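You operate a simulated robot arm through the tools that you are given. There is no shell and no other tool. Be economical: measure what you need, move in short steps, check, and stop when the job is done.

You run a simulated robot arm. Do the job below in one go: nothing can be reset, and whatever is moved stays where it is left.

## Task
Break the purple garlic bulb open in the clamp, free it and tray it.

It is judged by the outcome, as a careful person would: the job done as asked, and still so three seconds after it is handed in. It fails if anything else is knocked over, pushed out of place, dropped, spilled or broken.

## Robot
A 6-joint arm with a two-finger parallel gripper, fixed in place. Base frame: the origin is at the foot of the arm, x ahead of it, y to its left, z up; the work surface is at about z = 800. Lengths are in mm, angles in rad, forces in N, time in s.
With the tool pointing down near the work surface it reaches from about 240 to 640 mm from the base axis. Its first joint turns from -1.152 to 1.152 rad. Payload 2.7 kg.
The TCP is the grasp point between the finger pads, 23 mm short of the fingertips. In the tool frame z runs along the fingers and y along their closing line. Largest opening 94 mm; finger width 38, thickness 10; the body of the gripper, 54 by 96 mm, starts 39 mm behind the TCP.
Orientation is told as [roll, pitch, yaw] about the base's x, y, z axes, in that order, counted from this pose: with the fingers straight down and closing along the base's y, the tool's x points along the base's -x, its y along +y and its z along -z.

## Interface
- The arm moves only by the tool jog_arm. Its argument "commands" is a list of rows, each an object of numbers (a shift or turn left out is 0, a gripper value left out holds the last): "ax", "ay", "az": the turn, a rotation vector about the tool's x, y, z in units of 6 degrees (1.0 is 6 degrees); "x", "y", "z": the shift along the tool's x, y, z in units of 40 mm (1.0 is 40 mm); "gripper": the opening, from 0 (shut) to 1 (fully open). In form: [{"ax": .., "ay": .., "az": .., "x": .., "y": .., "z": .., "gripper": ..}, ...]. A call has 1 to 8 rows; each row shifts and turns the commanded pose from where the row before left it, along the tool's axes as they then stand. A call with a number of a shift or a turn outside -1 to 1 is refused whole. Each row takes 0.2 s and may step no farther than 50 mm and 0.15 rad from the row before; otherwise, or with a gripper value out of range, the whole call is refused. Where a pose cannot be reached the arm comes as near as it can. A force on the tool above 40 N (or 10 N above the force at the start of the call, whichever is more), or a blocked arm, ends the call early, and 0.2 s more pass. The fingers move at their own pace (about 45 mm/s each) and stop on an object; they squeeze with about 21 N. The grip force told is the motor's: it shows also when the fingers shut on nothing. Time passes only in rows, and 0.2 s behind the last, so rows that do not move let the fingers close. The reply holds the time, the measured pose of the TCP, the force on the tool along the base axes, the opening and the grip force, in the units named above and with some noise.
- Cameras (640 x 400 px; columns grow to the right, rows downward): "scene" is fixed at [59.6, -421.7, 1402.9]; the picture's right is [0.88, -0.47, 0.00], its down [-0.27, -0.52, -0.81] and it looks along [0.38, 0.72, -0.58] (base axes); focal length 330 px, centre (320, 200). "wrist" rides on the gripper at [87, 16, -75] in the tool frame; the picture's right is [-0.18, 0.98, 0.00], its down [-0.58, -0.11, -0.81] and it looks along [-0.79, -0.15, 0.59] (tool axes); focal length 243 px, centre (320, 200). There is no depth. A picture from a camera that has moved, and an enlarged one, comes with that camera's place and axes in the base frame and with its lens.
- snapshot(camera): a new picture of that camera. It takes no simulated time.
- inspect(camera, box): a new picture of the part [left, top, right, bottom] of that camera's present view, enlarged. It takes no simulated time.
- finish_job(): hands the job in; it is judged then, once.

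Work in short steps. Places have to be worked out from the pictures, the camera data and where the tool is seen: move nearer, look again, correct. Check each grasp and each placing, and mend what went wrong. You have 120 turns and 84 pictures in all, those below and enlarged ones among them. Open the gripper and draw the arm clear of the work before you hand the job in, unless the task says otherwise; then end with one line.

The tools are called after "Call:" as a command line: name --argument value ..., lists and objects as JSON in quotes. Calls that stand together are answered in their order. jog_arm: Moves the arm, as the interface text tells. Its arguments: {"type":"object","properties":{"commands":{"type":"array","items":{"type":"object","properties":{"ax":{"type":"number"},"ay":{"type":"number"},"az":{"type":"number"},"x":{"type":"number"},"y":{"type":"number"},"z":{"type":"number"},"gripper":{"type":"number"}}}}},"required":["commands"]} The other tools are called the same way: snapshot (camera) takes a picture; inspect (camera, box) takes an enlarged picture of a part of a camera's view; finish_job () hands the job in.

At the start:

```text
clock: 0.0
tool_pos: [346.4, 185.2, 1176.9]
ee_rot: [0.001, 0.001, -0.002]
ft_force: [0.2, 0.1, 0.0]
opening: 94.1
grasp_force: 0.1
```

scene: 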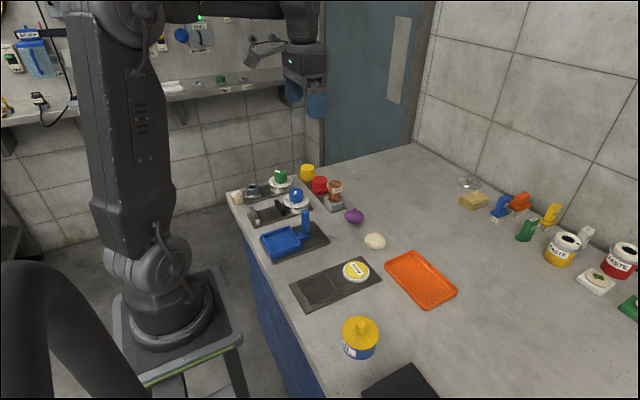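
wrist: 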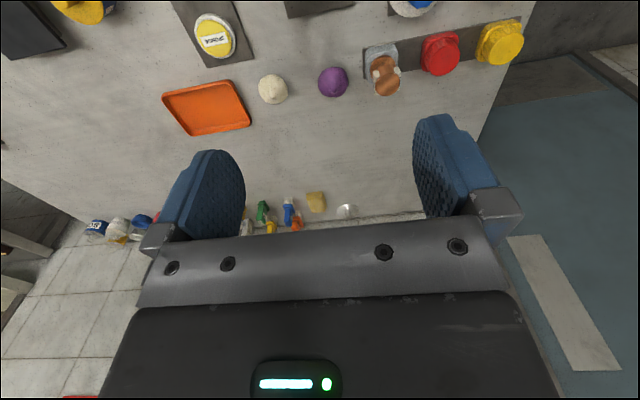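

I start by enlarging the work area to tell what the devices are.

Call:
inspect --camera "scene" --box '[220, 150, 380, 250]'

Call:
inspect --camera "scene" --box '[240, 220, 480, 370]'

Call:
inspect --camera "wrist" --box '[240, 0, 540, 130]'

```text
4.00 times, centred on (300, 200) of scene
camera zoom: at [59.6, -421.7, 1402.9], right [0.88, -0.47, 0.0], down [-0.27, -0.52, -0.81], along [0.38, 0.72, -0.58], focal length 1320 px, centre (400, 200)
```

zoom: 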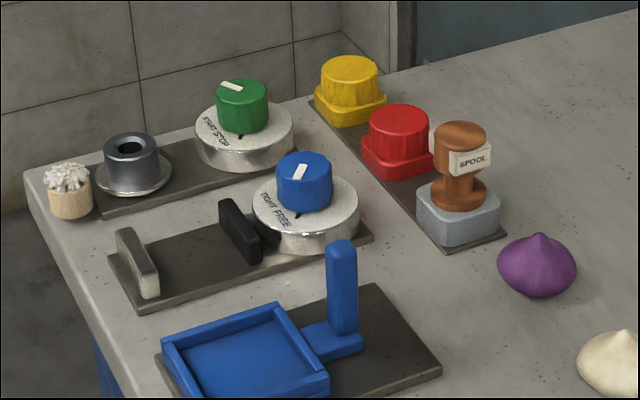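

```text
2.67 times, centred on (360, 295) of scene
camera zoom: at [59.6, -421.7, 1402.9], right [0.88, -0.47, 0.0], down [-0.27, -0.52, -0.81], along [0.38, 0.72, -0.58], focal length 880 px, centre (213, -53)
```

zoom: 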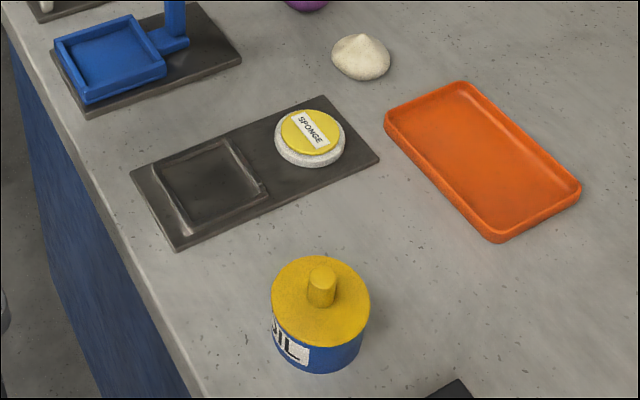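

```text
2.13 times, centred on (390, 65) of wrist
camera zoom: at [259.8, 202.9, 1250.7], right [0.18, 0.98, 0.0], down [0.58, -0.11, 0.81], along [0.79, -0.15, -0.59], focal length 518 px, centre (171, 488)
```

zoom: 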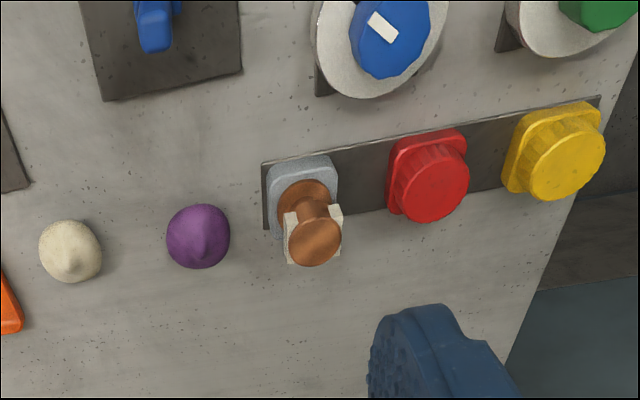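

The TIGHT/FREE device (two jaws, blue knob) looks like the clamp, and the tray is orange. From the scene picture the purple bulb is near (488,182) and the clamp gap near (282,328). I approach the bulb and look again.

Call:
jog_arm --commands '[{"x": -0.47, "z": 0.88, "gripper": 1}, {"x": -0.47, "z": 0.88}, {"x": -0.47, "z": 0.88}, {"x": -0.47, "z": 0.88}, {"x": -0.47, "z": 0.88}, {}]'

Call:
snapshot --camera "wrist"

Call:
snapshot --camera "scene"

```text
clock: 1.4
tool_pos: [440.9, 186.7, 999.9]
ee_rot: [0.002, -0.001, -0.001]
ft_force: [-0.4, -0.7, 0.1]
opening: 94.2
grasp_force: 0.1
```

```text
78 pictures are left
camera wrist: at [354.8, 203.5, 1074.8], right [0.19, 0.98, 0.0], down [0.58, -0.11, 0.81], along [0.79, -0.15, -0.59], focal length 243 px, centre (320, 200)
```

wrist: 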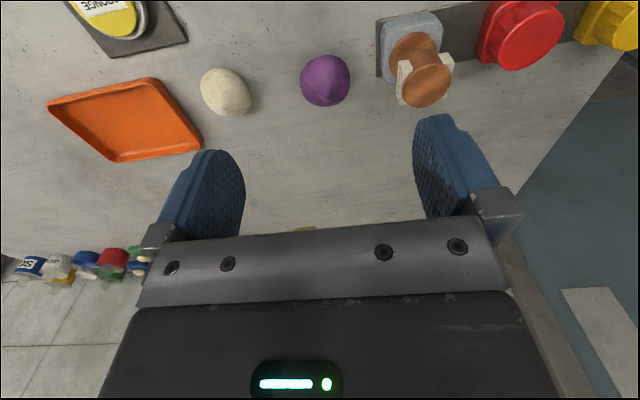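

```text
77 pictures are left
```

scene: 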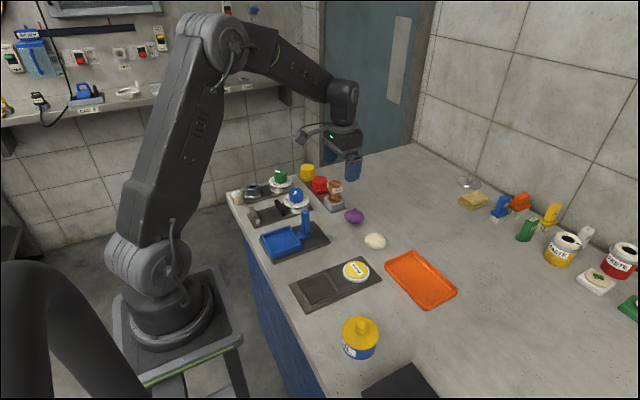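

The wrist ray gives the bulb at (488,183.5), agreeing with the scene. The spool block edge is near y=242, so I narrow the opening to ~74 mm and go down above the bulb.

Call:
jog_arm --commands '[{"x": -0.4, "y": -0.03, "z": 0.8, "gripper": 0.79}, {"x": -0.4, "y": -0.03, "z": 0.8}, {"x": -0.38, "y": -0.02, "z": 0.8}, {"z": 0.3}, {}]'

Call:
snapshot --camera "wrist"

Call:
inspect --camera "scene" --box '[280, 150, 440, 250]'

```text
clock: 2.6
tool_pos: [486.7, 180.9, 892.4]
ee_rot: [0.002, -0.002, -0.002]
ft_force: [0.3, 0.4, 0.3]
opening: 74.4
grasp_force: 0.2
```

```text
76 pictures are left
camera wrist: at [400.1, 199.0, 965.8], right [0.18, 0.98, 0.0], down [0.58, -0.11, 0.81], along [0.79, -0.15, -0.59], focal length 243 px, centre (320, 200)
```

wrist: 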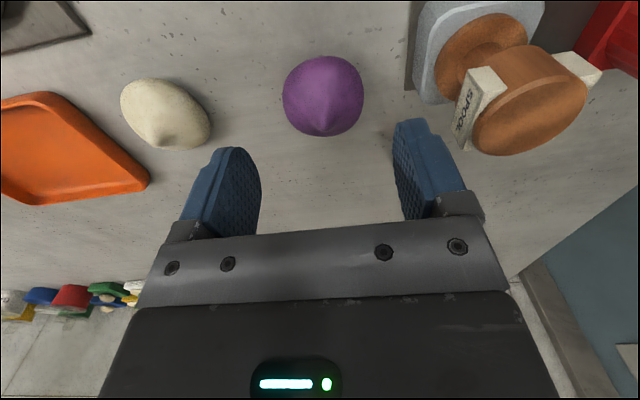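

```text
4.00 times, centred on (360, 200) of scene
camera zoom: at [59.6, -421.7, 1402.9], right [0.88, -0.47, 0.0], down [-0.27, -0.52, -0.81], along [0.38, 0.72, -0.58], focal length 1320 px, centre (160, 200)
```

zoom: 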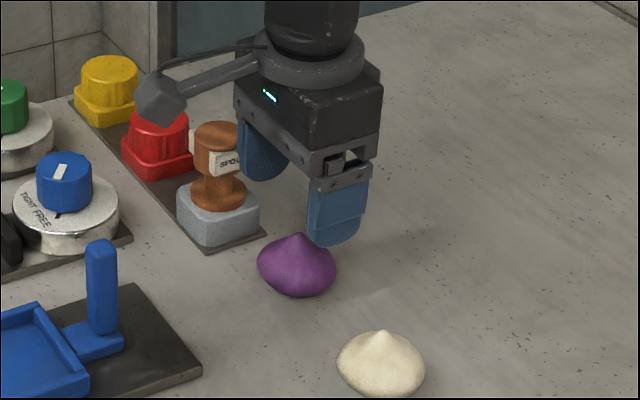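

Bulb centre recomputed at (486,184), about 53 mm wide; the spool label edge is near y=253, leaving clearance. I descend to z≈827 and close.

Call:
jog_arm --commands '[{"y": 0.07, "z": 0.5}, {"z": 0.6}, {"z": 0.54}, {}]'

Call:
inspect --camera "scene" --box '[280, 150, 440, 250]'

```text
clock: 3.6
tool_pos: [487.8, 186.0, 828.0]
ee_rot: [0.0, -0.002, -0.002]
ft_force: [-0.2, -0.4, -0.6]
opening: 74.2
grasp_force: 0.1
```

```text
4.00 times, centred on (360, 200) of scene
camera zoom: at [59.6, -421.7, 1402.9], right [0.88, -0.47, 0.0], down [-0.27, -0.52, -0.81], along [0.38, 0.72, -0.58], focal length 1320 px, centre (160, 200)
```

zoom: 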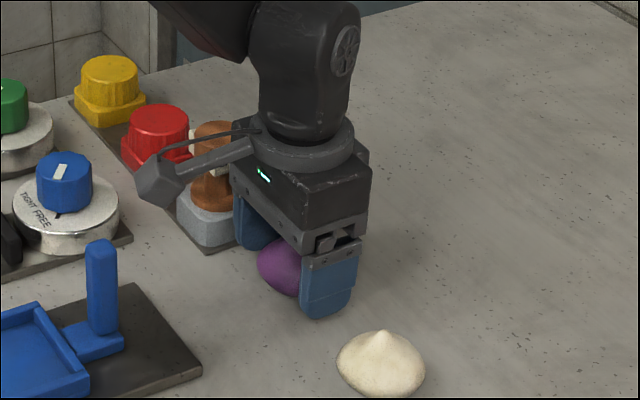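

Fingers straddle the bulb without contact. I close the gripper.

Call:
jog_arm --commands '[{"gripper": 0.45}, {}, {}, {}]'

```text
clock: 4.6
tool_pos: [486.0, 187.0, 827.6]
ee_rot: [0.0, 0.0, -0.002]
ft_force: [-0.3, 0.7, 0.3]
opening: 55.2
grasp_force: 21.7
```

Gripped at 55 mm. I lift straight up, then check with both cameras.

Call:
jog_arm --commands '[{"z": -0.5}, {"z": -0.9}, {"z": -0.9}, {"z": -0.9}, {"x": 0.9, "z": -0.3}, {"x": 1}, {"x": 1}, {}]'

Call:
snapshot --camera "wrist"

Call:
inspect --camera "scene" --box '[220, 120, 380, 220]'

```text
clock: 6.4
tool_pos: [372.2, 189.1, 967.8]
ee_rot: [0.002, -0.001, 0.0]
ft_force: [0.7, 0.0, -0.2]
opening: 55.2
grasp_force: 20.6
```

```text
73 pictures are left
camera wrist: at [286.7, 204.5, 1041.1], right [0.18, 0.98, 0.0], down [0.58, -0.11, 0.81], along [0.79, -0.15, -0.59], focal length 243 px, centre (320, 200)
```

wrist: 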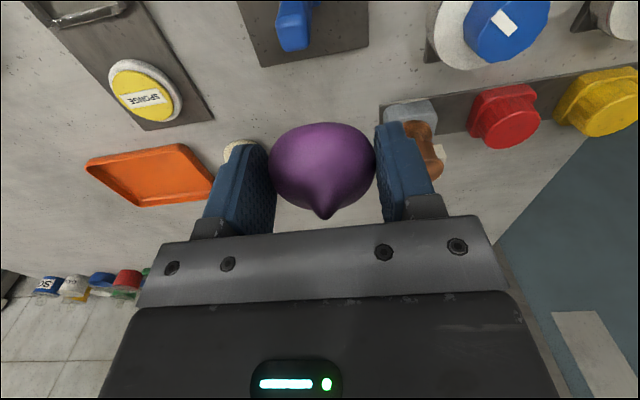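

```text
4.00 times, centred on (300, 170) of scene
camera zoom: at [59.6, -421.7, 1402.9], right [0.88, -0.47, 0.0], down [-0.27, -0.52, -0.81], along [0.38, 0.72, -0.58], focal length 1320 px, centre (400, 320)
```

zoom: 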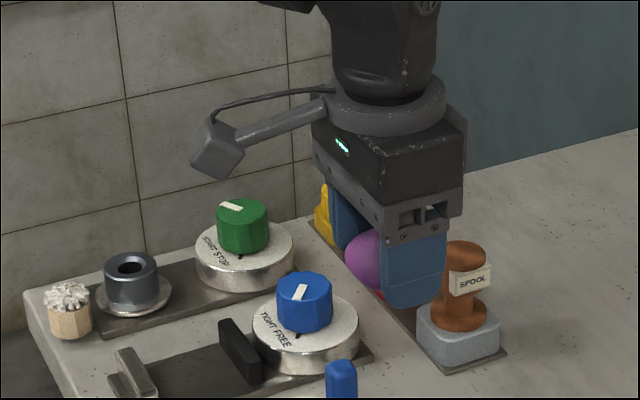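

The bulb is held securely. I take a stronger enlargement of the clamp to measure jaws and the knob.

Call:
inspect --camera "scene" --box '[240, 178, 320, 228]'

```text
8.00 times, centred on (280, 203) of scene
camera zoom: at [59.6, -421.7, 1402.9], right [0.88, -0.47, 0.0], down [-0.27, -0.52, -0.81], along [0.38, 0.72, -0.58], focal length 2640 px, centre (640, 176)
```

zoom: 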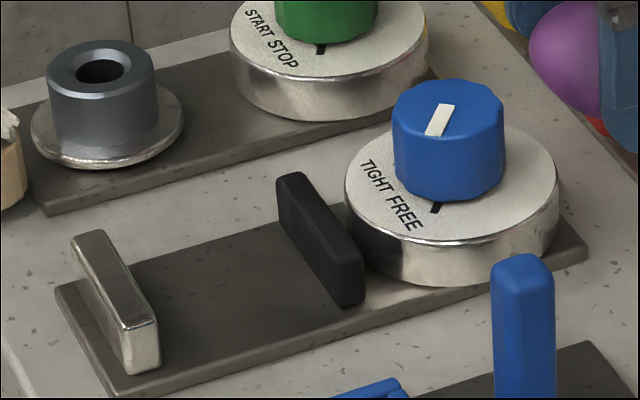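

Measured: clamp jaws' inner faces at x≈247 and x≈316, y≈295–356, top z≈826, plate z≈805; knob at ≈(366,309), top z≈865. I carry the bulb above the gap centre (282,326).

Call:
jog_arm --commands '[{"x": 0.56, "y": 0.85, "z": 0.1}, {"x": 0.56, "y": 0.85, "z": 0.2}, {"x": 0.56, "y": 0.85, "z": 0.2}, {"x": 0.56, "y": 0.85, "z": 0.2}, {"z": 0.6}, {}]'

Call:
inspect --camera "scene" --box '[220, 140, 348, 220]'

Call:
snapshot --camera "wrist"

```text
clock: 7.8
tool_pos: [282.5, 323.8, 916.7]
ee_rot: [0.002, -0.001, -0.002]
ft_force: [0.2, 0.5, -0.5]
opening: 55.3
grasp_force: 20.7
```

```text
5.00 times, centred on (284, 180) of scene
camera zoom: at [59.6, -421.7, 1402.9], right [0.88, -0.47, 0.0], down [-0.27, -0.52, -0.81], along [0.38, 0.72, -0.58], focal length 1650 px, centre (500, 300)
```

zoom: 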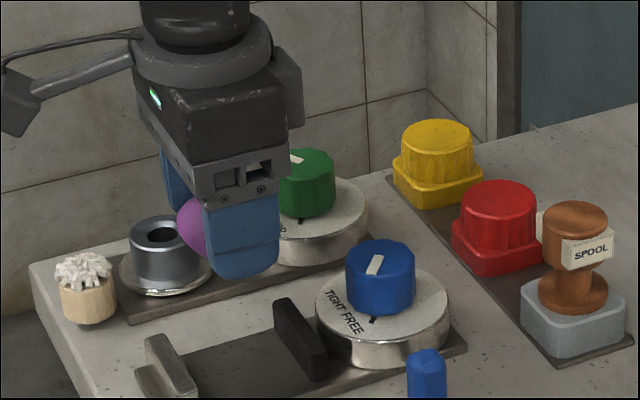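

```text
69 pictures are left
camera wrist: at [195.6, 340.8, 990.2], right [0.19, 0.98, 0.0], down [0.58, -0.11, 0.81], along [0.79, -0.15, -0.59], focal length 243 px, centre (320, 200)
```

wrist: 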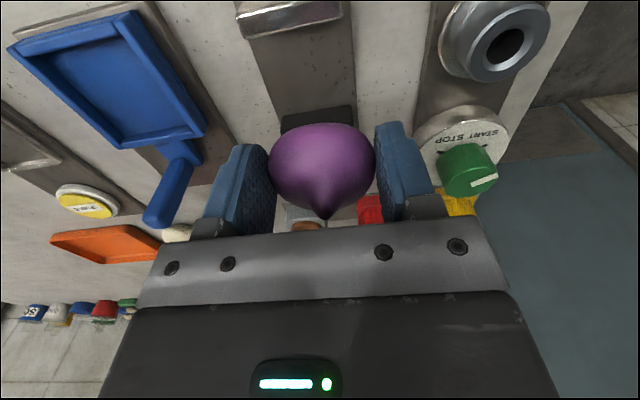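

The two cameras differ by some 8 mm on the jaws' y, so I enlarge the wrist view before lowering.

Call:
inspect --camera "wrist" --box '[220, 0, 420, 125]'

Call:
inspect --camera "scene" --box '[240, 170, 320, 220]'

```text
3.20 times, centred on (320, 62) of wrist
camera zoom: at [195.6, 340.8, 990.2], right [0.19, 0.98, 0.0], down [0.58, -0.11, 0.81], along [0.79, -0.15, -0.59], focal length 776 px, centre (320, 640)
```

zoom: 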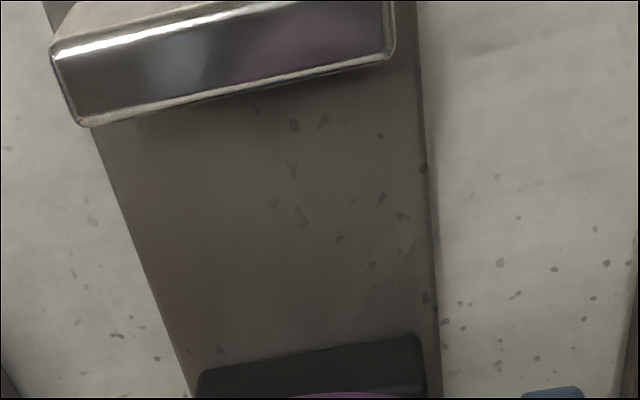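

```text
8.00 times, centred on (280, 195) of scene
camera zoom: at [59.6, -421.7, 1402.9], right [0.88, -0.47, 0.0], down [-0.27, -0.52, -0.81], along [0.38, 0.72, -0.58], focal length 2640 px, centre (640, 240)
```

zoom: 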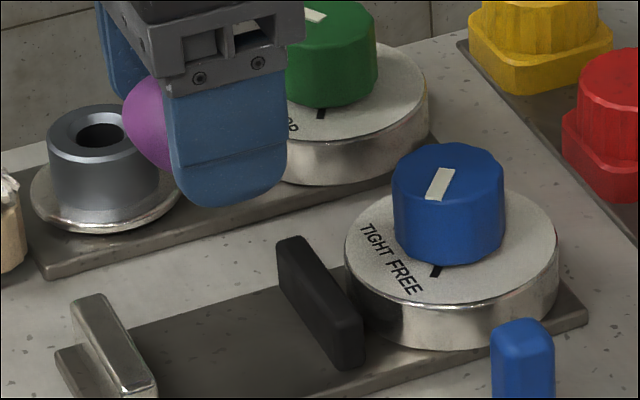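

Using the wrist (nearer, less rounding error): jaws span y≈287–345, gap x 246–316, so centre (281,316). I shift y by −8 mm and lower, stopping slightly above to check.

Call:
jog_arm --commands '[{"y": -0.2, "z": 0.4}, {"z": 0.6}, {"z": 0.5}, {}]'

Call:
snapshot --camera "wrist"

Call:
inspect --camera "scene" --box '[240, 170, 320, 220]'

```text
clock: 8.8
tool_pos: [281.3, 315.8, 858.7]
ee_rot: [0.003, -0.002, -0.001]
ft_force: [-5.5, -4.7, 15.6]
opening: 55.6
grasp_force: 21.1
```

```text
66 pictures are left
camera wrist: at [195.3, 332.4, 931.1], right [0.19, 0.98, 0.0], down [0.58, -0.11, 0.81], along [0.79, -0.15, -0.59], focal length 243 px, centre (320, 200)
```

wrist: 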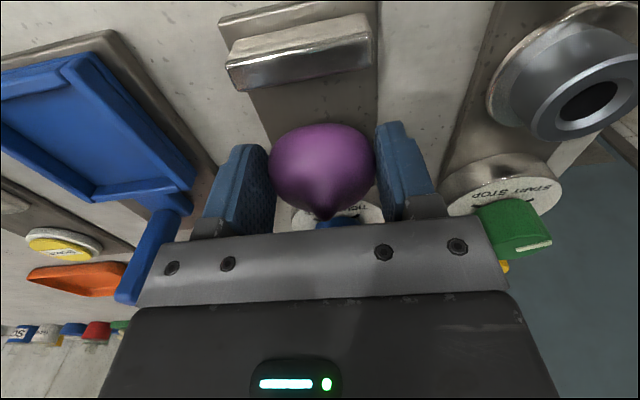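

```text
8.00 times, centred on (280, 195) of scene
camera zoom: at [59.3, -422.0, 1402.8], right [0.88, -0.47, 0.0], down [-0.27, -0.52, -0.81], along [0.38, 0.72, -0.58], focal length 2640 px, centre (640, 240)
```

zoom: 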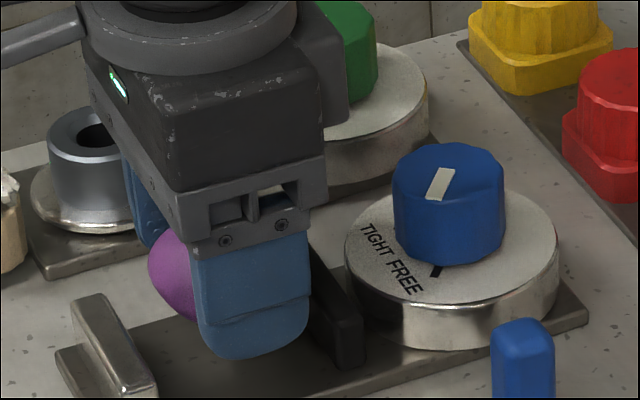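

A 15 N upward force shows and the arm is ~2 mm short: something may be touching. I wait one row to see whether the force is steady.

Call:
jog_arm --commands '[{}]'

Call:
inspect --camera "wrist" --box '[200, 0, 440, 240]'

```text
clock: 9.2
tool_pos: [281.4, 315.9, 857.3]
ee_rot: [0.004, -0.001, 0.0]
ft_force: [-5.6, -2.7, 16.5]
opening: 55.4
grasp_force: 21.6
```

```text
1.67 times, centred on (320, 120) of wrist
camera zoom: at [195.4, 332.5, 930.9], right [0.18, 0.98, 0.0], down [0.58, -0.11, 0.81], along [0.79, -0.15, -0.59], focal length 404 px, centre (320, 333)
```

zoom: 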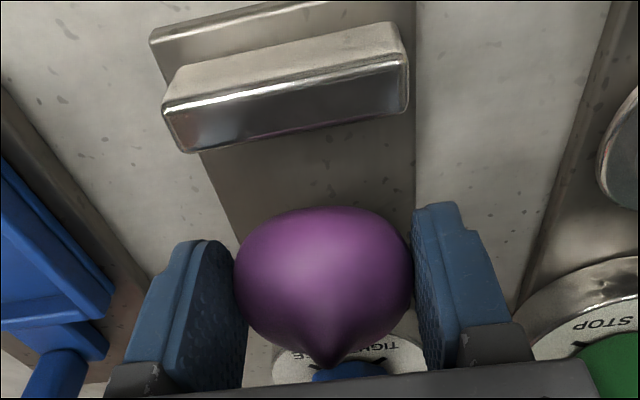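

The force is steady though nothing visibly touches. I raise in small steps to find the height at which contact ends.

Call:
jog_arm --commands '[{"z": -0.1}, {}]'

Call:
jog_arm --commands '[{"z": -0.1}, {}]'

Call:
jog_arm --commands '[{"z": -0.2}, {}]'

```text
clock: 9.8
tool_pos: [280.1, 315.0, 859.4]
ee_rot: [0.001, 0.0, 0.0]
ft_force: [-0.7, -1.0, 0.4]
opening: 55.4
grasp_force: 21.3
```

```text
clock: 10.4
tool_pos: [281.0, 314.4, 863.6]
ee_rot: [0.002, 0.0, -0.002]
ft_force: [-0.3, -0.4, -2.1]
opening: 55.2
grasp_force: 21.6
```

```text
clock: 11.0
tool_pos: [282.3, 314.7, 873.0]
ee_rot: [0.002, 0.001, -0.002]
ft_force: [0.0, -0.7, -0.2]
opening: 54.8
grasp_force: 21.0
```

Contact ended at z≈859. I look at the whole scene for what the hand or arm might be touching.

Call:
snapshot --camera "scene"

Call:
inspect --camera "scene" --box '[216, 100, 344, 230]'

```text
63 pictures are left
```

scene: 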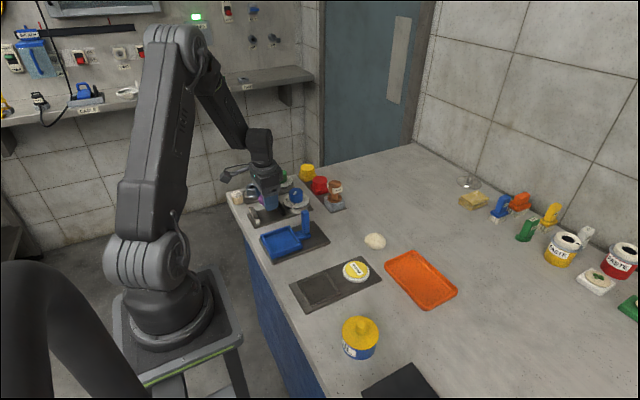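

```text
3.08 times, centred on (280, 165) of scene
camera zoom: at [59.6, -421.7, 1402.9], right [0.88, -0.47, 0.0], down [-0.27, -0.52, -0.81], along [0.38, 0.72, -0.58], focal length 1015 px, centre (443, 308)
```

zoom: 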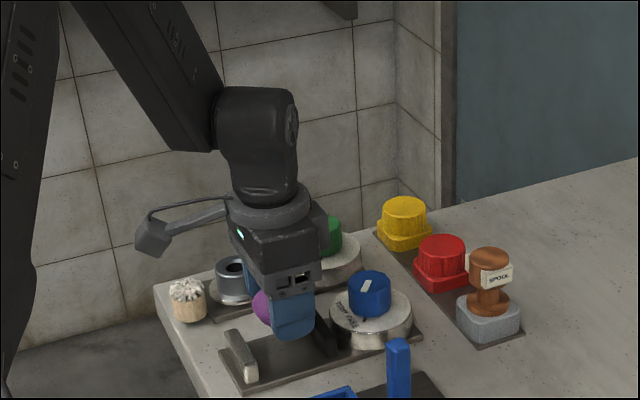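

I enlarge the hand itself to see whether part of it sticks out on the far side toward the knob.

Call:
inspect --camera "scene" --box '[240, 155, 312, 213]'

```text
6.90 times, centred on (276, 184) of scene
camera zoom: at [59.6, -421.7, 1402.9], right [0.88, -0.47, 0.0], down [-0.27, -0.52, -0.81], along [0.38, 0.72, -0.58], focal length 2276 px, centre (623, 310)
```

zoom: 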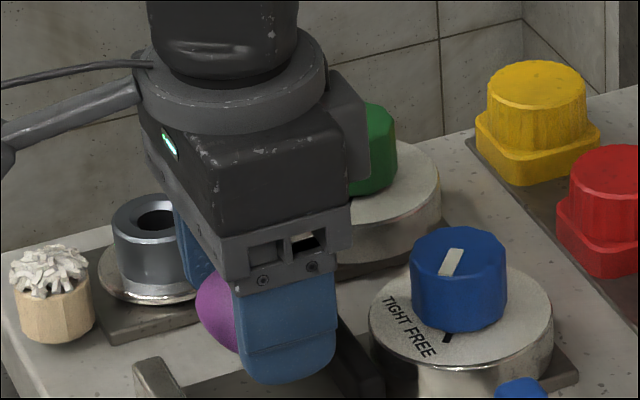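

The hand clears the knob, so the contact is at the bulb or fingertips. I shift 4 mm toward −x and lower in small steps, watching the force.

Call:
jog_arm --commands '[{"x": 0.1, "z": 0.2}, {"z": 0.1}, {}]'

Call:
jog_arm --commands '[{"z": 0.1}, {}]'

Call:
inspect --camera "scene" --box '[248, 188, 296, 218]'

```text
clock: 11.8
tool_pos: [276.5, 314.3, 859.7]
ee_rot: [0.003, 0.001, -0.001]
ft_force: [0.4, -0.3, 0.1]
opening: 55.3
grasp_force: 20.9
```

```text
clock: 12.4
tool_pos: [277.1, 314.4, 855.7]
ee_rot: [0.003, 0.0, -0.001]
ft_force: [0.2, 0.5, 0.6]
opening: 55.2
grasp_force: 20.8
```

```text
13.33 times, centred on (272, 203) of scene
camera zoom: at [59.6, -421.7, 1402.9], right [0.88, -0.47, 0.0], down [-0.27, -0.52, -0.81], along [0.38, 0.72, -0.58], focal length 4400 px, centre (960, 160)
```

zoom: 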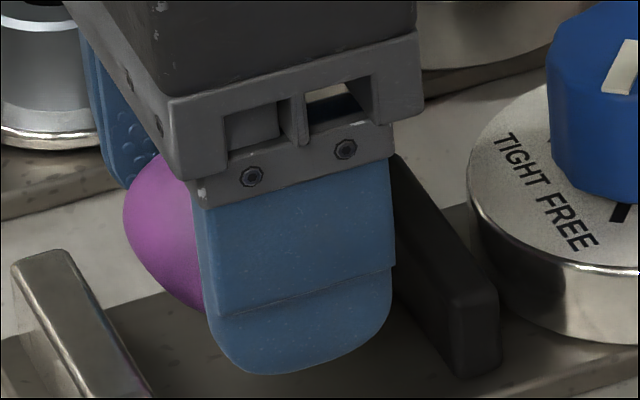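

No contact at x≈277, so the obstruction is on the +x side. I continue down in small steps.

Call:
jog_arm --commands '[{"z": 0.1}, {"z": 0.1}, {}]'

Call:
jog_arm --commands '[{"z": 0.1}, {"z": 0.1}, {}]'

Call:
inspect --camera "wrist" --box '[200, 0, 440, 240]'

Call:
inspect --camera "scene" --box '[240, 170, 320, 220]'

```text
clock: 13.2
tool_pos: [276.8, 314.6, 848.1]
ee_rot: [0.002, -0.001, -0.003]
ft_force: [-0.6, 0.4, 0.0]
opening: 55.4
grasp_force: 21.0
```

```text
clock: 14.0
tool_pos: [277.3, 314.7, 839.7]
ee_rot: [0.003, 0.0, 0.002]
ft_force: [-0.2, 0.5, -0.3]
opening: 55.2
grasp_force: 21.1
```

```text
1.67 times, centred on (320, 120) of wrist
camera zoom: at [192.1, 331.7, 913.2], right [0.18, 0.98, 0.0], down [0.58, -0.11, 0.81], along [0.79, -0.15, -0.59], focal length 404 px, centre (320, 333)
```

zoom: 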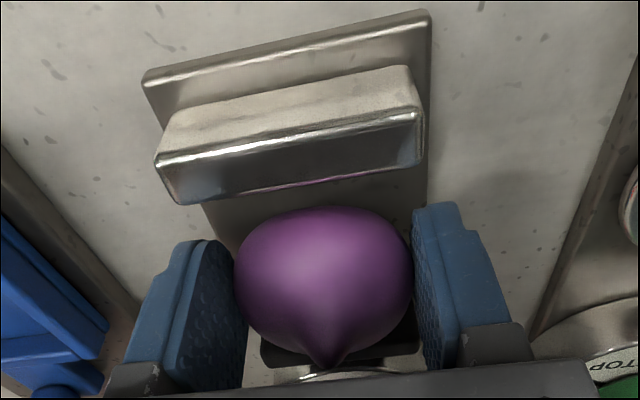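

```text
8.00 times, centred on (280, 195) of scene
camera zoom: at [59.6, -421.7, 1402.9], right [0.88, -0.47, 0.0], down [-0.27, -0.52, -0.81], along [0.38, 0.72, -0.58], focal length 2640 px, centre (640, 240)
```

zoom: 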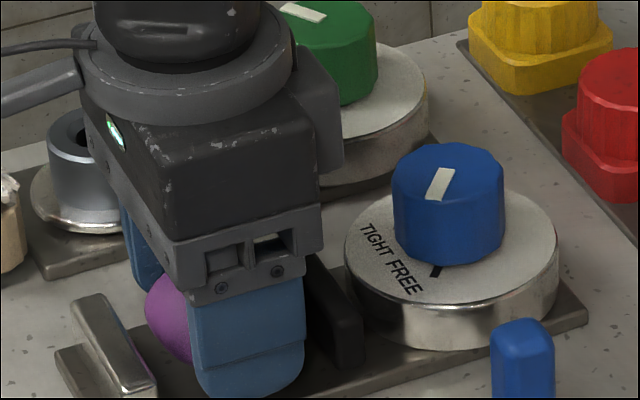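

Clear on all sides at z≈840. I lower the last ~7 mm in two small steps, feeling for the plate.

Call:
jog_arm --commands '[{"z": 0.1}, {}]'

Call:
jog_arm --commands '[{"z": 0.06}, {}]'

```text
clock: 14.6
tool_pos: [277.9, 314.7, 835.6]
ee_rot: [0.001, 0.001, -0.003]
ft_force: [0.5, 0.8, -0.2]
opening: 55.3
grasp_force: 21.6
```

```text
clock: 15.2
tool_pos: [277.4, 313.9, 833.6]
ee_rot: [0.004, -0.001, -0.002]
ft_force: [2.6, -2.8, 16.3]
opening: 55.7
grasp_force: 21.3
```

Bulb has touched the plate (16 N up). I open modestly and then rise straight up.

Call:
jog_arm --commands '[{"gripper": 0.8}, {}, {}]'

Call:
jog_arm --commands '[{"z": -0.4}, {"z": -0.8}, {"z": -0.9}, {"z": -0.9}, {"x": 0.4, "z": -0.9}, {"x": 0.4, "z": -0.5}, {}]'

Call:
snapshot --camera "wrist"

Call:
inspect --camera "scene" --box '[240, 170, 320, 220]'

```text
clock: 16.0
tool_pos: [277.1, 315.4, 833.0]
ee_rot: [0.002, 0.001, 0.0]
ft_force: [0.2, 0.1, 1.2]
opening: 75.2
grasp_force: 0.1
```

```text
clock: 17.6
tool_pos: [245.3, 314.3, 1010.0]
ee_rot: [0.001, -0.001, -0.002]
ft_force: [-0.2, -0.1, 0.4]
opening: 75.2
grasp_force: 0.0
```

```text
57 pictures are left
camera wrist: at [158.3, 329.5, 1083.2], right [0.19, 0.98, 0.0], down [0.58, -0.11, 0.81], along [0.79, -0.15, -0.59], focal length 243 px, centre (320, 200)
```

wrist: 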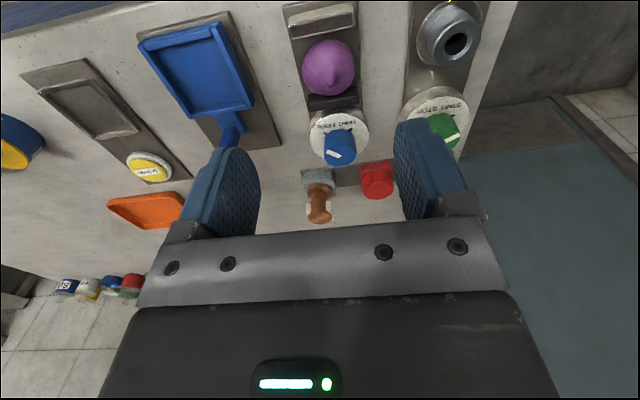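

```text
8.00 times, centred on (280, 195) of scene
camera zoom: at [59.6, -421.8, 1402.9], right [0.88, -0.47, 0.0], down [-0.27, -0.52, -0.81], along [0.38, 0.72, -0.58], focal length 2640 px, centre (640, 240)
```

zoom: 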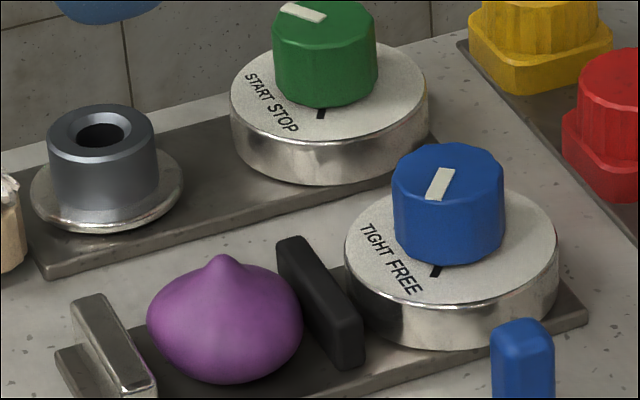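

Bulb sits between the jaws. I enlarge the wrist view to locate the blue knob and read its dial.

Call:
inspect --camera "wrist" --box '[270, 0, 400, 180]'

Call:
inspect --camera "wrist" --box '[290, 90, 390, 180]'

```text
2.22 times, centred on (335, 90) of wrist
camera zoom: at [158.3, 329.5, 1083.2], right [0.19, 0.98, 0.0], down [0.58, -0.11, 0.81], along [0.79, -0.15, -0.59], focal length 539 px, centre (287, 444)
```

zoom: 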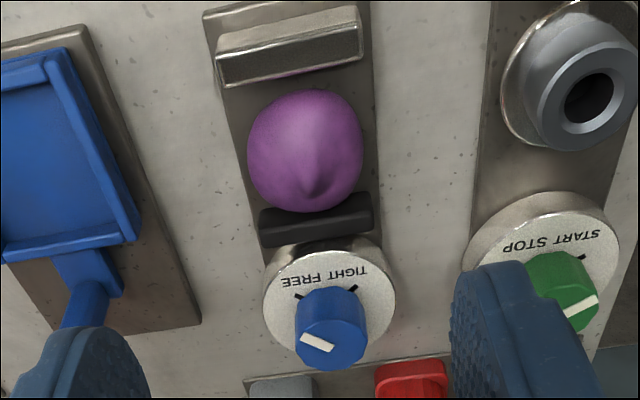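

```text
4.44 times, centred on (340, 135) of wrist
camera zoom: at [158.3, 329.5, 1083.2], right [0.19, 0.98, 0.0], down [0.58, -0.11, 0.81], along [0.79, -0.15, -0.59], focal length 1078 px, centre (231, 489)
```

zoom: 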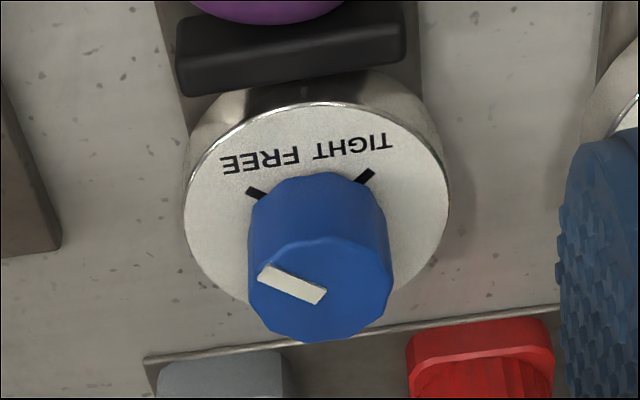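

The dial has FREE and TIGHT ticks about ±54° around −x; the pointer is at FREE, so tightening is ~108° clockwise from above. The knob axis is ≈(364,316), top z≈865. I move above it and pre-turn counter-clockwise.

Call:
jog_arm --commands '[{"x": -0.99, "y": 0.04, "z": 0.3, "gripper": 0.64}, {"x": -0.99, "z": 0.3}, {"x": -0.99, "z": 0.3}, {"az": -1}, {"az": -1}, {"az": -1}, {"az": -1}, {}]'

Call:
jog_arm --commands '[{"az": -1}, {"az": -1}, {"az": -1}, {"az": -1}, {"az": -1}, {}]'

Call:
snapshot --camera "wrist"

Call:
snapshot --camera "scene"

```text
clock: 19.4
tool_pos: [364.8, 314.0, 973.5]
ee_rot: [0.001, -0.002, 0.42]
ft_force: [0.0, -0.7, 0.1]
opening: 60.2
grasp_force: 0.1
```

```text
clock: 20.8
tool_pos: [364.8, 315.9, 972.1]
ee_rot: [0.0, -0.002, 0.942]
ft_force: [-0.2, 0.9, 0.0]
opening: 60.4
grasp_force: 0.1
```

```text
53 pictures are left
camera wrist: at [300.8, 255.5, 1046.5], right [-0.69, 0.73, 0.0], down [0.43, 0.41, 0.81], along [0.59, 0.56, -0.59], focal length 243 px, centre (320, 200)
```

wrist: 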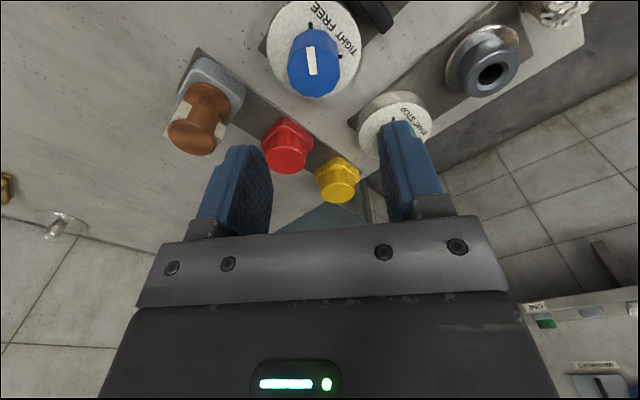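

```text
52 pictures are left
```

scene: 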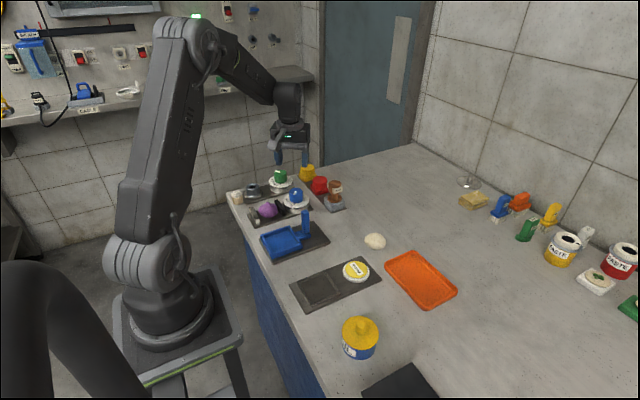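

Wrist ray again puts the knob at ≈(365,314). I descend around it in steps with a 60 mm opening.

Call:
jog_arm --commands '[{"z": 0.8}, {"z": 0.7}, {"z": 0.4}, {}]'

Call:
inspect --camera "scene" --box '[250, 150, 346, 210]'

Call:
snapshot --camera "wrist"

```text
clock: 21.8
tool_pos: [364.7, 315.6, 897.3]
ee_rot: [0.001, -0.003, 0.942]
ft_force: [0.3, 0.3, 0.5]
opening: 60.4
grasp_force: 0.0
```

```text
6.67 times, centred on (298, 180) of scene
camera zoom: at [59.6, -421.7, 1402.9], right [0.88, -0.47, 0.0], down [-0.27, -0.52, -0.81], along [0.38, 0.72, -0.58], focal length 2200 px, centre (467, 333)
```

zoom: 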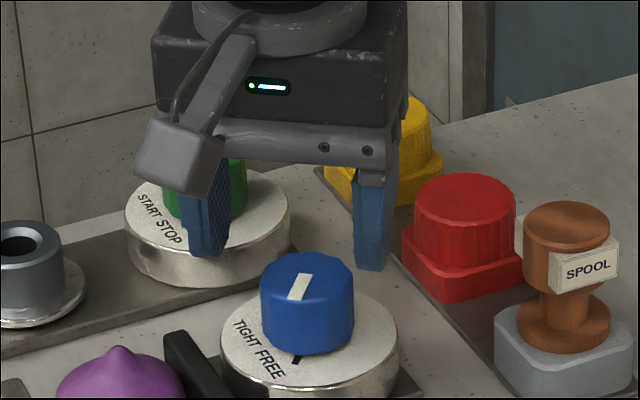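

```text
50 pictures are left
camera wrist: at [301.7, 255.9, 970.5], right [-0.69, 0.73, 0.0], down [0.43, 0.4, 0.81], along [0.59, 0.55, -0.59], focal length 243 px, centre (320, 200)
```

wrist: 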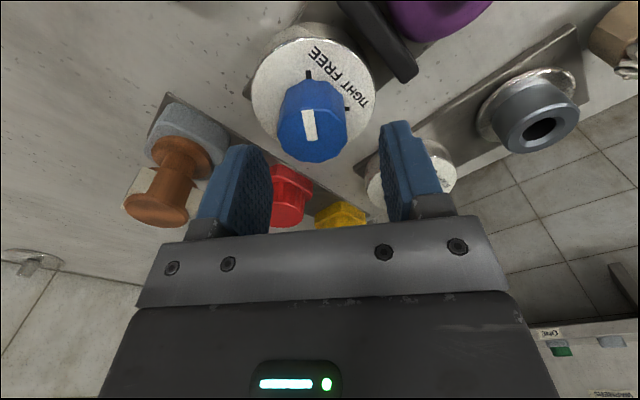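

Knob lies ~3 mm to the −tool-y side; I correct and descend to z≈862, checking the force.

Call:
jog_arm --commands '[{"x": 0.03, "y": -0.08, "z": 0.3}, {"z": 0.3}, {"z": 0.22}, {}]'

Call:
inspect --camera "scene" --box '[250, 150, 346, 210]'

```text
clock: 22.8
tool_pos: [366.7, 313.4, 863.6]
ee_rot: [0.0, -0.002, 0.941]
ft_force: [0.6, 0.4, 0.2]
opening: 60.3
grasp_force: 0.0
```

```text
6.67 times, centred on (298, 180) of scene
camera zoom: at [59.6, -421.7, 1402.9], right [0.88, -0.47, 0.0], down [-0.27, -0.52, -0.81], along [0.38, 0.72, -0.58], focal length 2200 px, centre (467, 333)
```

zoom: 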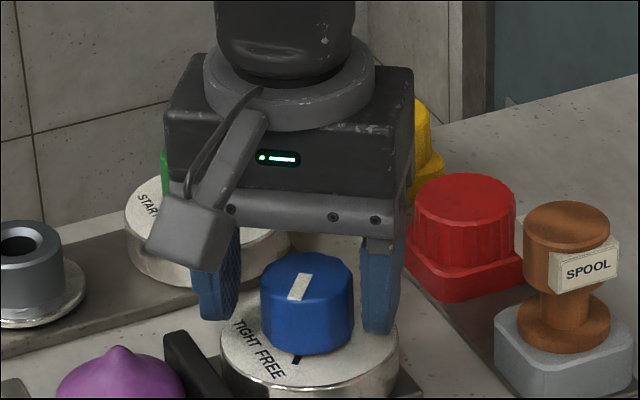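

Fingers straddle the knob. I close on it.

Call:
jog_arm --commands '[{"gripper": 0.3}, {}, {}, {}]'

```text
clock: 23.8
tool_pos: [367.8, 311.7, 863.5]
ee_rot: [0.0, -0.001, 0.939]
ft_force: [22.0, -14.7, -6.2]
opening: 39.2
grasp_force: 44.9
```

Knob is gripped at 39 mm but a 26 N side force shows the hand is off-centre along its closing line. I ease 2.5 mm to −tool-y.

Call:
jog_arm --commands '[{"y": -0.06}, {}]'

```text
clock: 24.4
tool_pos: [367.2, 312.9, 864.1]
ee_rot: [0.003, -0.002, 0.944]
ft_force: [11.5, -3.0, -5.1]
opening: 39.2
grasp_force: 44.7
```

Force fell to ~11 N; another 1.5 mm, then start turning clockwise in small steps.

Call:
jog_arm --commands '[{"y": -0.05}, {}]'

Call:
jog_arm --commands '[{"az": 0.7}, {"az": 0.7}, {"az": 0.7}, {}]'

Call:
inspect --camera "scene" --box '[240, 160, 336, 220]'

```text
clock: 25.0
tool_pos: [368.3, 311.8, 864.1]
ee_rot: [0.002, -0.001, 0.94]
ft_force: [-1.9, 14.0, -3.8]
opening: 39.0
grasp_force: 45.0
```

```text
clock: 26.0
tool_pos: [367.7, 313.9, 864.6]
ee_rot: [0.001, 0.001, 0.722]
ft_force: [-17.7, 25.8, -4.5]
opening: 38.8
grasp_force: 45.0
```

```text
6.67 times, centred on (288, 190) of scene
camera zoom: at [59.3, -421.1, 1403.2], right [0.88, -0.47, 0.0], down [-0.27, -0.52, -0.81], along [0.38, 0.72, -0.58], focal length 2200 px, centre (533, 267)
```

zoom: 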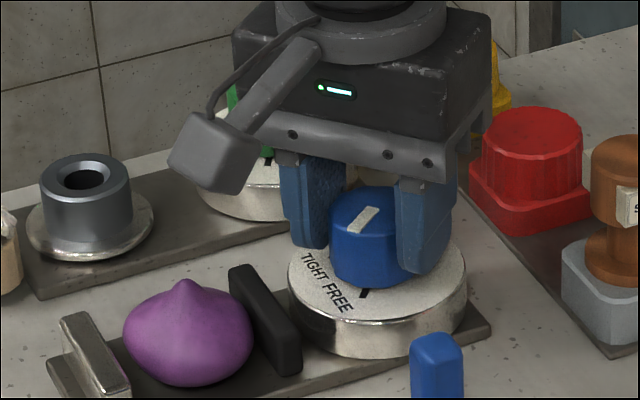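

The knob turns with the hand. Side force is now 31 N towards +tool-y, so I shift back ~2.4 mm before turning on.

Call:
jog_arm --commands '[{"y": 0.06}, {}]'

Call:
jog_arm --commands '[{"az": 0.6}, {"az": 0.6}, {}]'

```text
clock: 26.6
tool_pos: [367.6, 313.0, 865.2]
ee_rot: [0.001, 0.001, 0.722]
ft_force: [-11.8, 18.0, -3.5]
opening: 39.4
grasp_force: 44.9
```

```text
clock: 27.4
tool_pos: [368.1, 313.5, 863.1]
ee_rot: [-0.001, -0.001, 0.597]
ft_force: [-13.6, 16.6, -0.1]
opening: 38.9
grasp_force: 45.6
```

Knob following; residual ~21 N along +tool-y. I shift slightly more and continue turning.

Call:
jog_arm --commands '[{"y": 0.05, "az": 0.6}, {"az": 0.7}, {"az": 0.7}, {}]'

Call:
inspect --camera "scene" --box '[240, 160, 336, 220]'

```text
clock: 28.4
tool_pos: [368.1, 313.3, 863.8]
ee_rot: [0.0, -0.002, 0.386]
ft_force: [-10.7, 8.0, 3.1]
opening: 39.2
grasp_force: 44.2
```

```text
6.67 times, centred on (288, 190) of scene
camera zoom: at [59.3, -421.6, 1403.0], right [0.88, -0.47, 0.0], down [-0.27, -0.52, -0.81], along [0.38, 0.72, -0.58], focal length 2200 px, centre (533, 267)
```

zoom: 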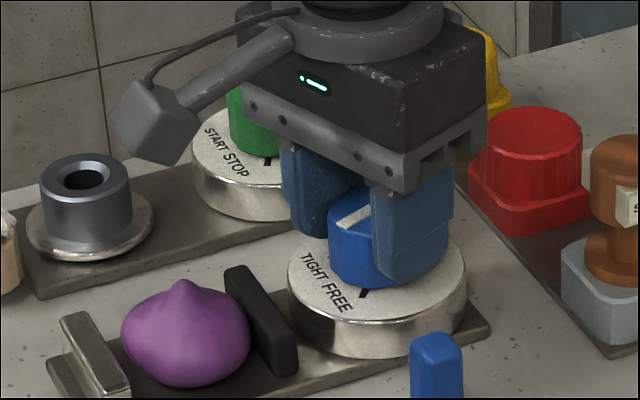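

Pointer turns with the hand and the black jaw is advancing on the bulb. I keep turning.

Call:
jog_arm --commands '[{"x": -0.03, "az": 0.7}, {"az": 0.7}, {"az": 0.7}, {"az": 0.7}, {}]'

Call:
jog_arm --commands '[{"az": 0.7}, {"az": 0.7}, {"az": 0.7}, {}]'

Call:
inspect --camera "scene" --box '[240, 160, 336, 220]'

```text
clock: 29.6
tool_pos: [367.6, 315.1, 863.9]
ee_rot: [0.002, 0.0, 0.092]
ft_force: [-20.3, 11.1, 8.4]
opening: 39.0
grasp_force: 44.8
```

```text
clock: 30.6
tool_pos: [366.6, 315.4, 864.7]
ee_rot: [0.004, -0.003, -0.125]
ft_force: [-12.9, 19.7, -3.6]
opening: 38.9
grasp_force: 45.5
```

```text
6.67 times, centred on (288, 190) of scene
camera zoom: at [59.3, -421.2, 1403.1], right [0.88, -0.47, 0.0], down [-0.27, -0.52, -0.81], along [0.38, 0.72, -0.58], focal length 2200 px, centre (533, 267)
```

zoom: 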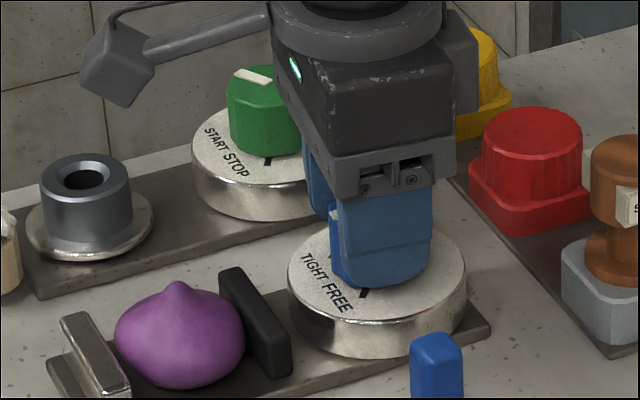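

About 61° turned, jaw has advanced. I relieve the side force (−x, +y) and turn on.

Call:
jog_arm --commands '[{"x": 0.04, "y": 0.06}, {"az": 0.7}, {"az": 0.7}, {"az": 0.7}, {}]'

Call:
jog_arm --commands '[{"az": 0.7}, {"az": 0.7}, {"az": 0.7}, {}]'

Call:
inspect --camera "scene" --box '[240, 160, 336, 220]'

```text
clock: 31.8
tool_pos: [368.6, 316.3, 864.1]
ee_rot: [-0.001, 0.0, -0.348]
ft_force: [0.9, -10.4, 0.2]
opening: 39.1
grasp_force: 45.1
```

```text
clock: 32.8
tool_pos: [367.6, 316.5, 864.4]
ee_rot: [0.004, -0.001, -0.568]
ft_force: [16.0, -12.3, -9.4]
opening: 39.1
grasp_force: 45.9
```

```text
6.67 times, centred on (288, 190) of scene
camera zoom: at [60.1, -421.9, 1402.8], right [0.88, -0.47, 0.0], down [-0.27, -0.52, -0.81], along [0.38, 0.72, -0.58], focal length 2200 px, centre (533, 267)
```

zoom: 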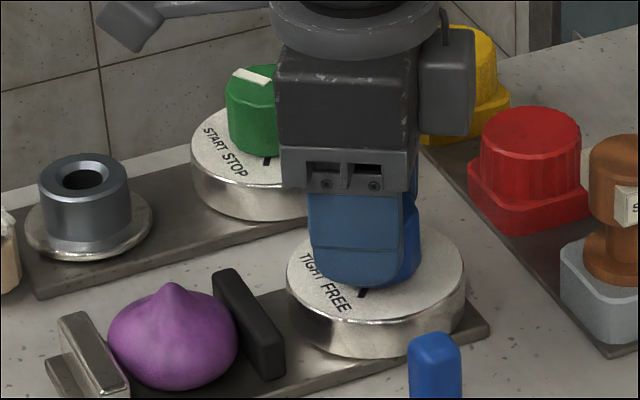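

Bulb is now against the light jaw; turning continues with a small correction.

Call:
jog_arm --commands '[{"x": -0.05, "az": 0.6}, {"az": 0.6}, {"az": 0.6}, {}]'

Call:
jog_arm --commands '[{"az": 0.6}, {"az": 0.6}, {"az": 0.5}, {}]'

Call:
inspect --camera "scene" --box '[240, 160, 336, 220]'

```text
clock: 33.8
tool_pos: [368.4, 316.2, 863.3]
ee_rot: [0.002, 0.004, -0.756]
ft_force: [6.8, 1.9, -8.9]
opening: 38.7
grasp_force: 45.7
```

```text
clock: 34.8
tool_pos: [368.1, 316.8, 865.2]
ee_rot: [0.003, 0.001, -0.934]
ft_force: [5.3, 8.8, -10.5]
opening: 38.9
grasp_force: 45.2
```

```text
6.67 times, centred on (288, 190) of scene
camera zoom: at [59.9, -421.5, 1403.0], right [0.88, -0.47, 0.0], down [-0.27, -0.52, -0.81], along [0.38, 0.72, -0.58], focal length 2200 px, centre (533, 267)
```

zoom: 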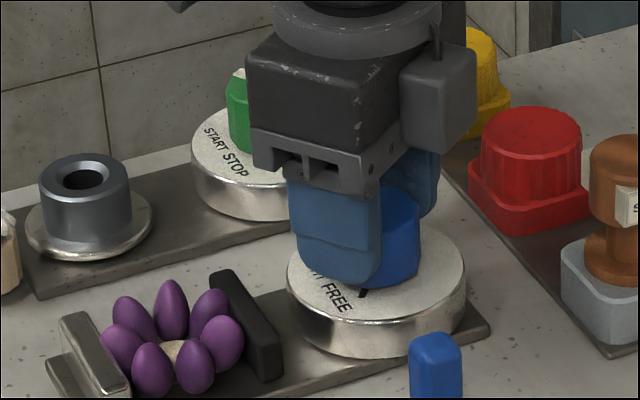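

The bulb has broken open into cloves on its core. Now I turn the knob back towards FREE.

Call:
jog_arm --commands '[{"az": -0.7}, {"az": -0.7}, {"az": -0.7}, {}]'

Call:
jog_arm --commands '[{"az": -0.7}, {"az": -0.7}, {"az": -0.7}, {}]'

```text
clock: 35.8
tool_pos: [368.0, 316.4, 863.7]
ee_rot: [-0.001, 0.002, -0.711]
ft_force: [-4.8, 1.9, -2.1]
opening: 38.9
grasp_force: 45.0
```

```text
clock: 36.8
tool_pos: [366.8, 316.4, 865.4]
ee_rot: [0.002, 0.001, -0.49]
ft_force: [-9.1, 2.6, 4.4]
opening: 39.0
grasp_force: 45.1
```

Forces stay low; I continue turning back.

Call:
jog_arm --commands '[{"az": -0.7}, {"az": -0.7}, {"az": -0.7}, {"az": -0.7}, {}]'

Call:
jog_arm --commands '[{"az": -0.7}, {"az": -0.7}, {"az": -0.7}, {"az": -0.7}, {}]'

Call:
inspect --camera "scene" --box '[240, 160, 336, 220]'

```text
clock: 38.0
tool_pos: [368.3, 314.6, 864.6]
ee_rot: [0.0, -0.002, -0.197]
ft_force: [-20.5, -12.2, 16.3]
opening: 39.0
grasp_force: 44.9
```

```text
clock: 39.2
tool_pos: [366.9, 313.0, 865.8]
ee_rot: [-0.004, 0.002, 0.094]
ft_force: [-17.3, -22.5, 13.4]
opening: 39.0
grasp_force: 45.0
```

```text
6.67 times, centred on (288, 190) of scene
camera zoom: at [59.0, -422.4, 1402.7], right [0.88, -0.47, 0.0], down [-0.27, -0.52, -0.81], along [0.38, 0.72, -0.58], focal length 2200 px, centre (533, 267)
```

zoom: 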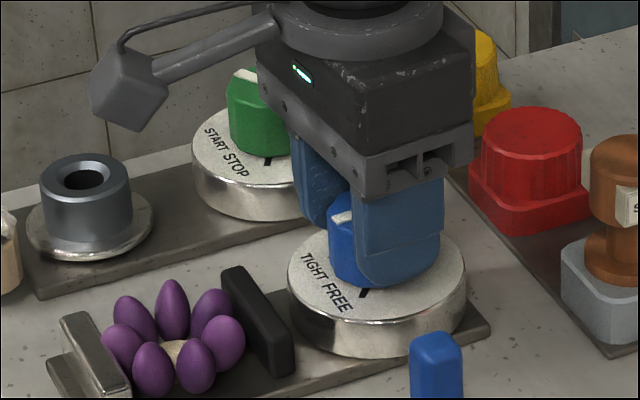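

Jaw retreats from the cloves. I relieve the side force (−x,−y) and continue to the FREE mark.

Call:
jog_arm --commands '[{"x": 0.04, "y": -0.06}, {"az": -0.7}, {"az": -0.7}, {"az": -0.7}, {}]'

Call:
jog_arm --commands '[{"az": -0.7}, {"az": -0.7}, {"az": -0.7}, {}]'

```text
clock: 40.4
tool_pos: [367.9, 314.1, 863.6]
ee_rot: [0.001, -0.002, 0.316]
ft_force: [0.2, 2.5, -10.4]
opening: 39.0
grasp_force: 45.1
```

```text
clock: 41.4
tool_pos: [368.4, 313.1, 863.6]
ee_rot: [0.002, -0.001, 0.533]
ft_force: [5.3, 9.2, -19.8]
opening: 38.8
grasp_force: 44.9
```

I lower 1.5 mm to relieve the vertical pull and finish the turn.

Call:
jog_arm --commands '[{"z": 0.04}, {"az": -0.7}, {"az": -0.7}, {}]'

Call:
jog_arm --commands '[{"az": -0.7}, {"az": -0.7}, {"az": -0.5}, {}]'

Call:
inspect --camera "scene" --box '[240, 160, 336, 220]'

```text
clock: 42.4
tool_pos: [368.7, 313.8, 864.0]
ee_rot: [0.002, -0.006, 0.681]
ft_force: [4.7, -1.0, 17.6]
opening: 39.0
grasp_force: 44.5
```

```text
clock: 43.4
tool_pos: [368.5, 313.7, 864.8]
ee_rot: [0.0, -0.003, 0.879]
ft_force: [13.7, -11.6, 26.6]
opening: 38.9
grasp_force: 45.1
```

```text
6.67 times, centred on (288, 190) of scene
camera zoom: at [59.6, -422.3, 1402.7], right [0.88, -0.47, 0.0], down [-0.27, -0.52, -0.81], along [0.38, 0.72, -0.58], focal length 2200 px, centre (533, 267)
```

zoom: 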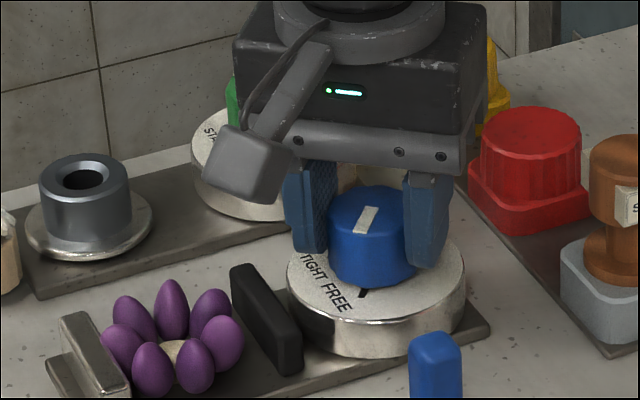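

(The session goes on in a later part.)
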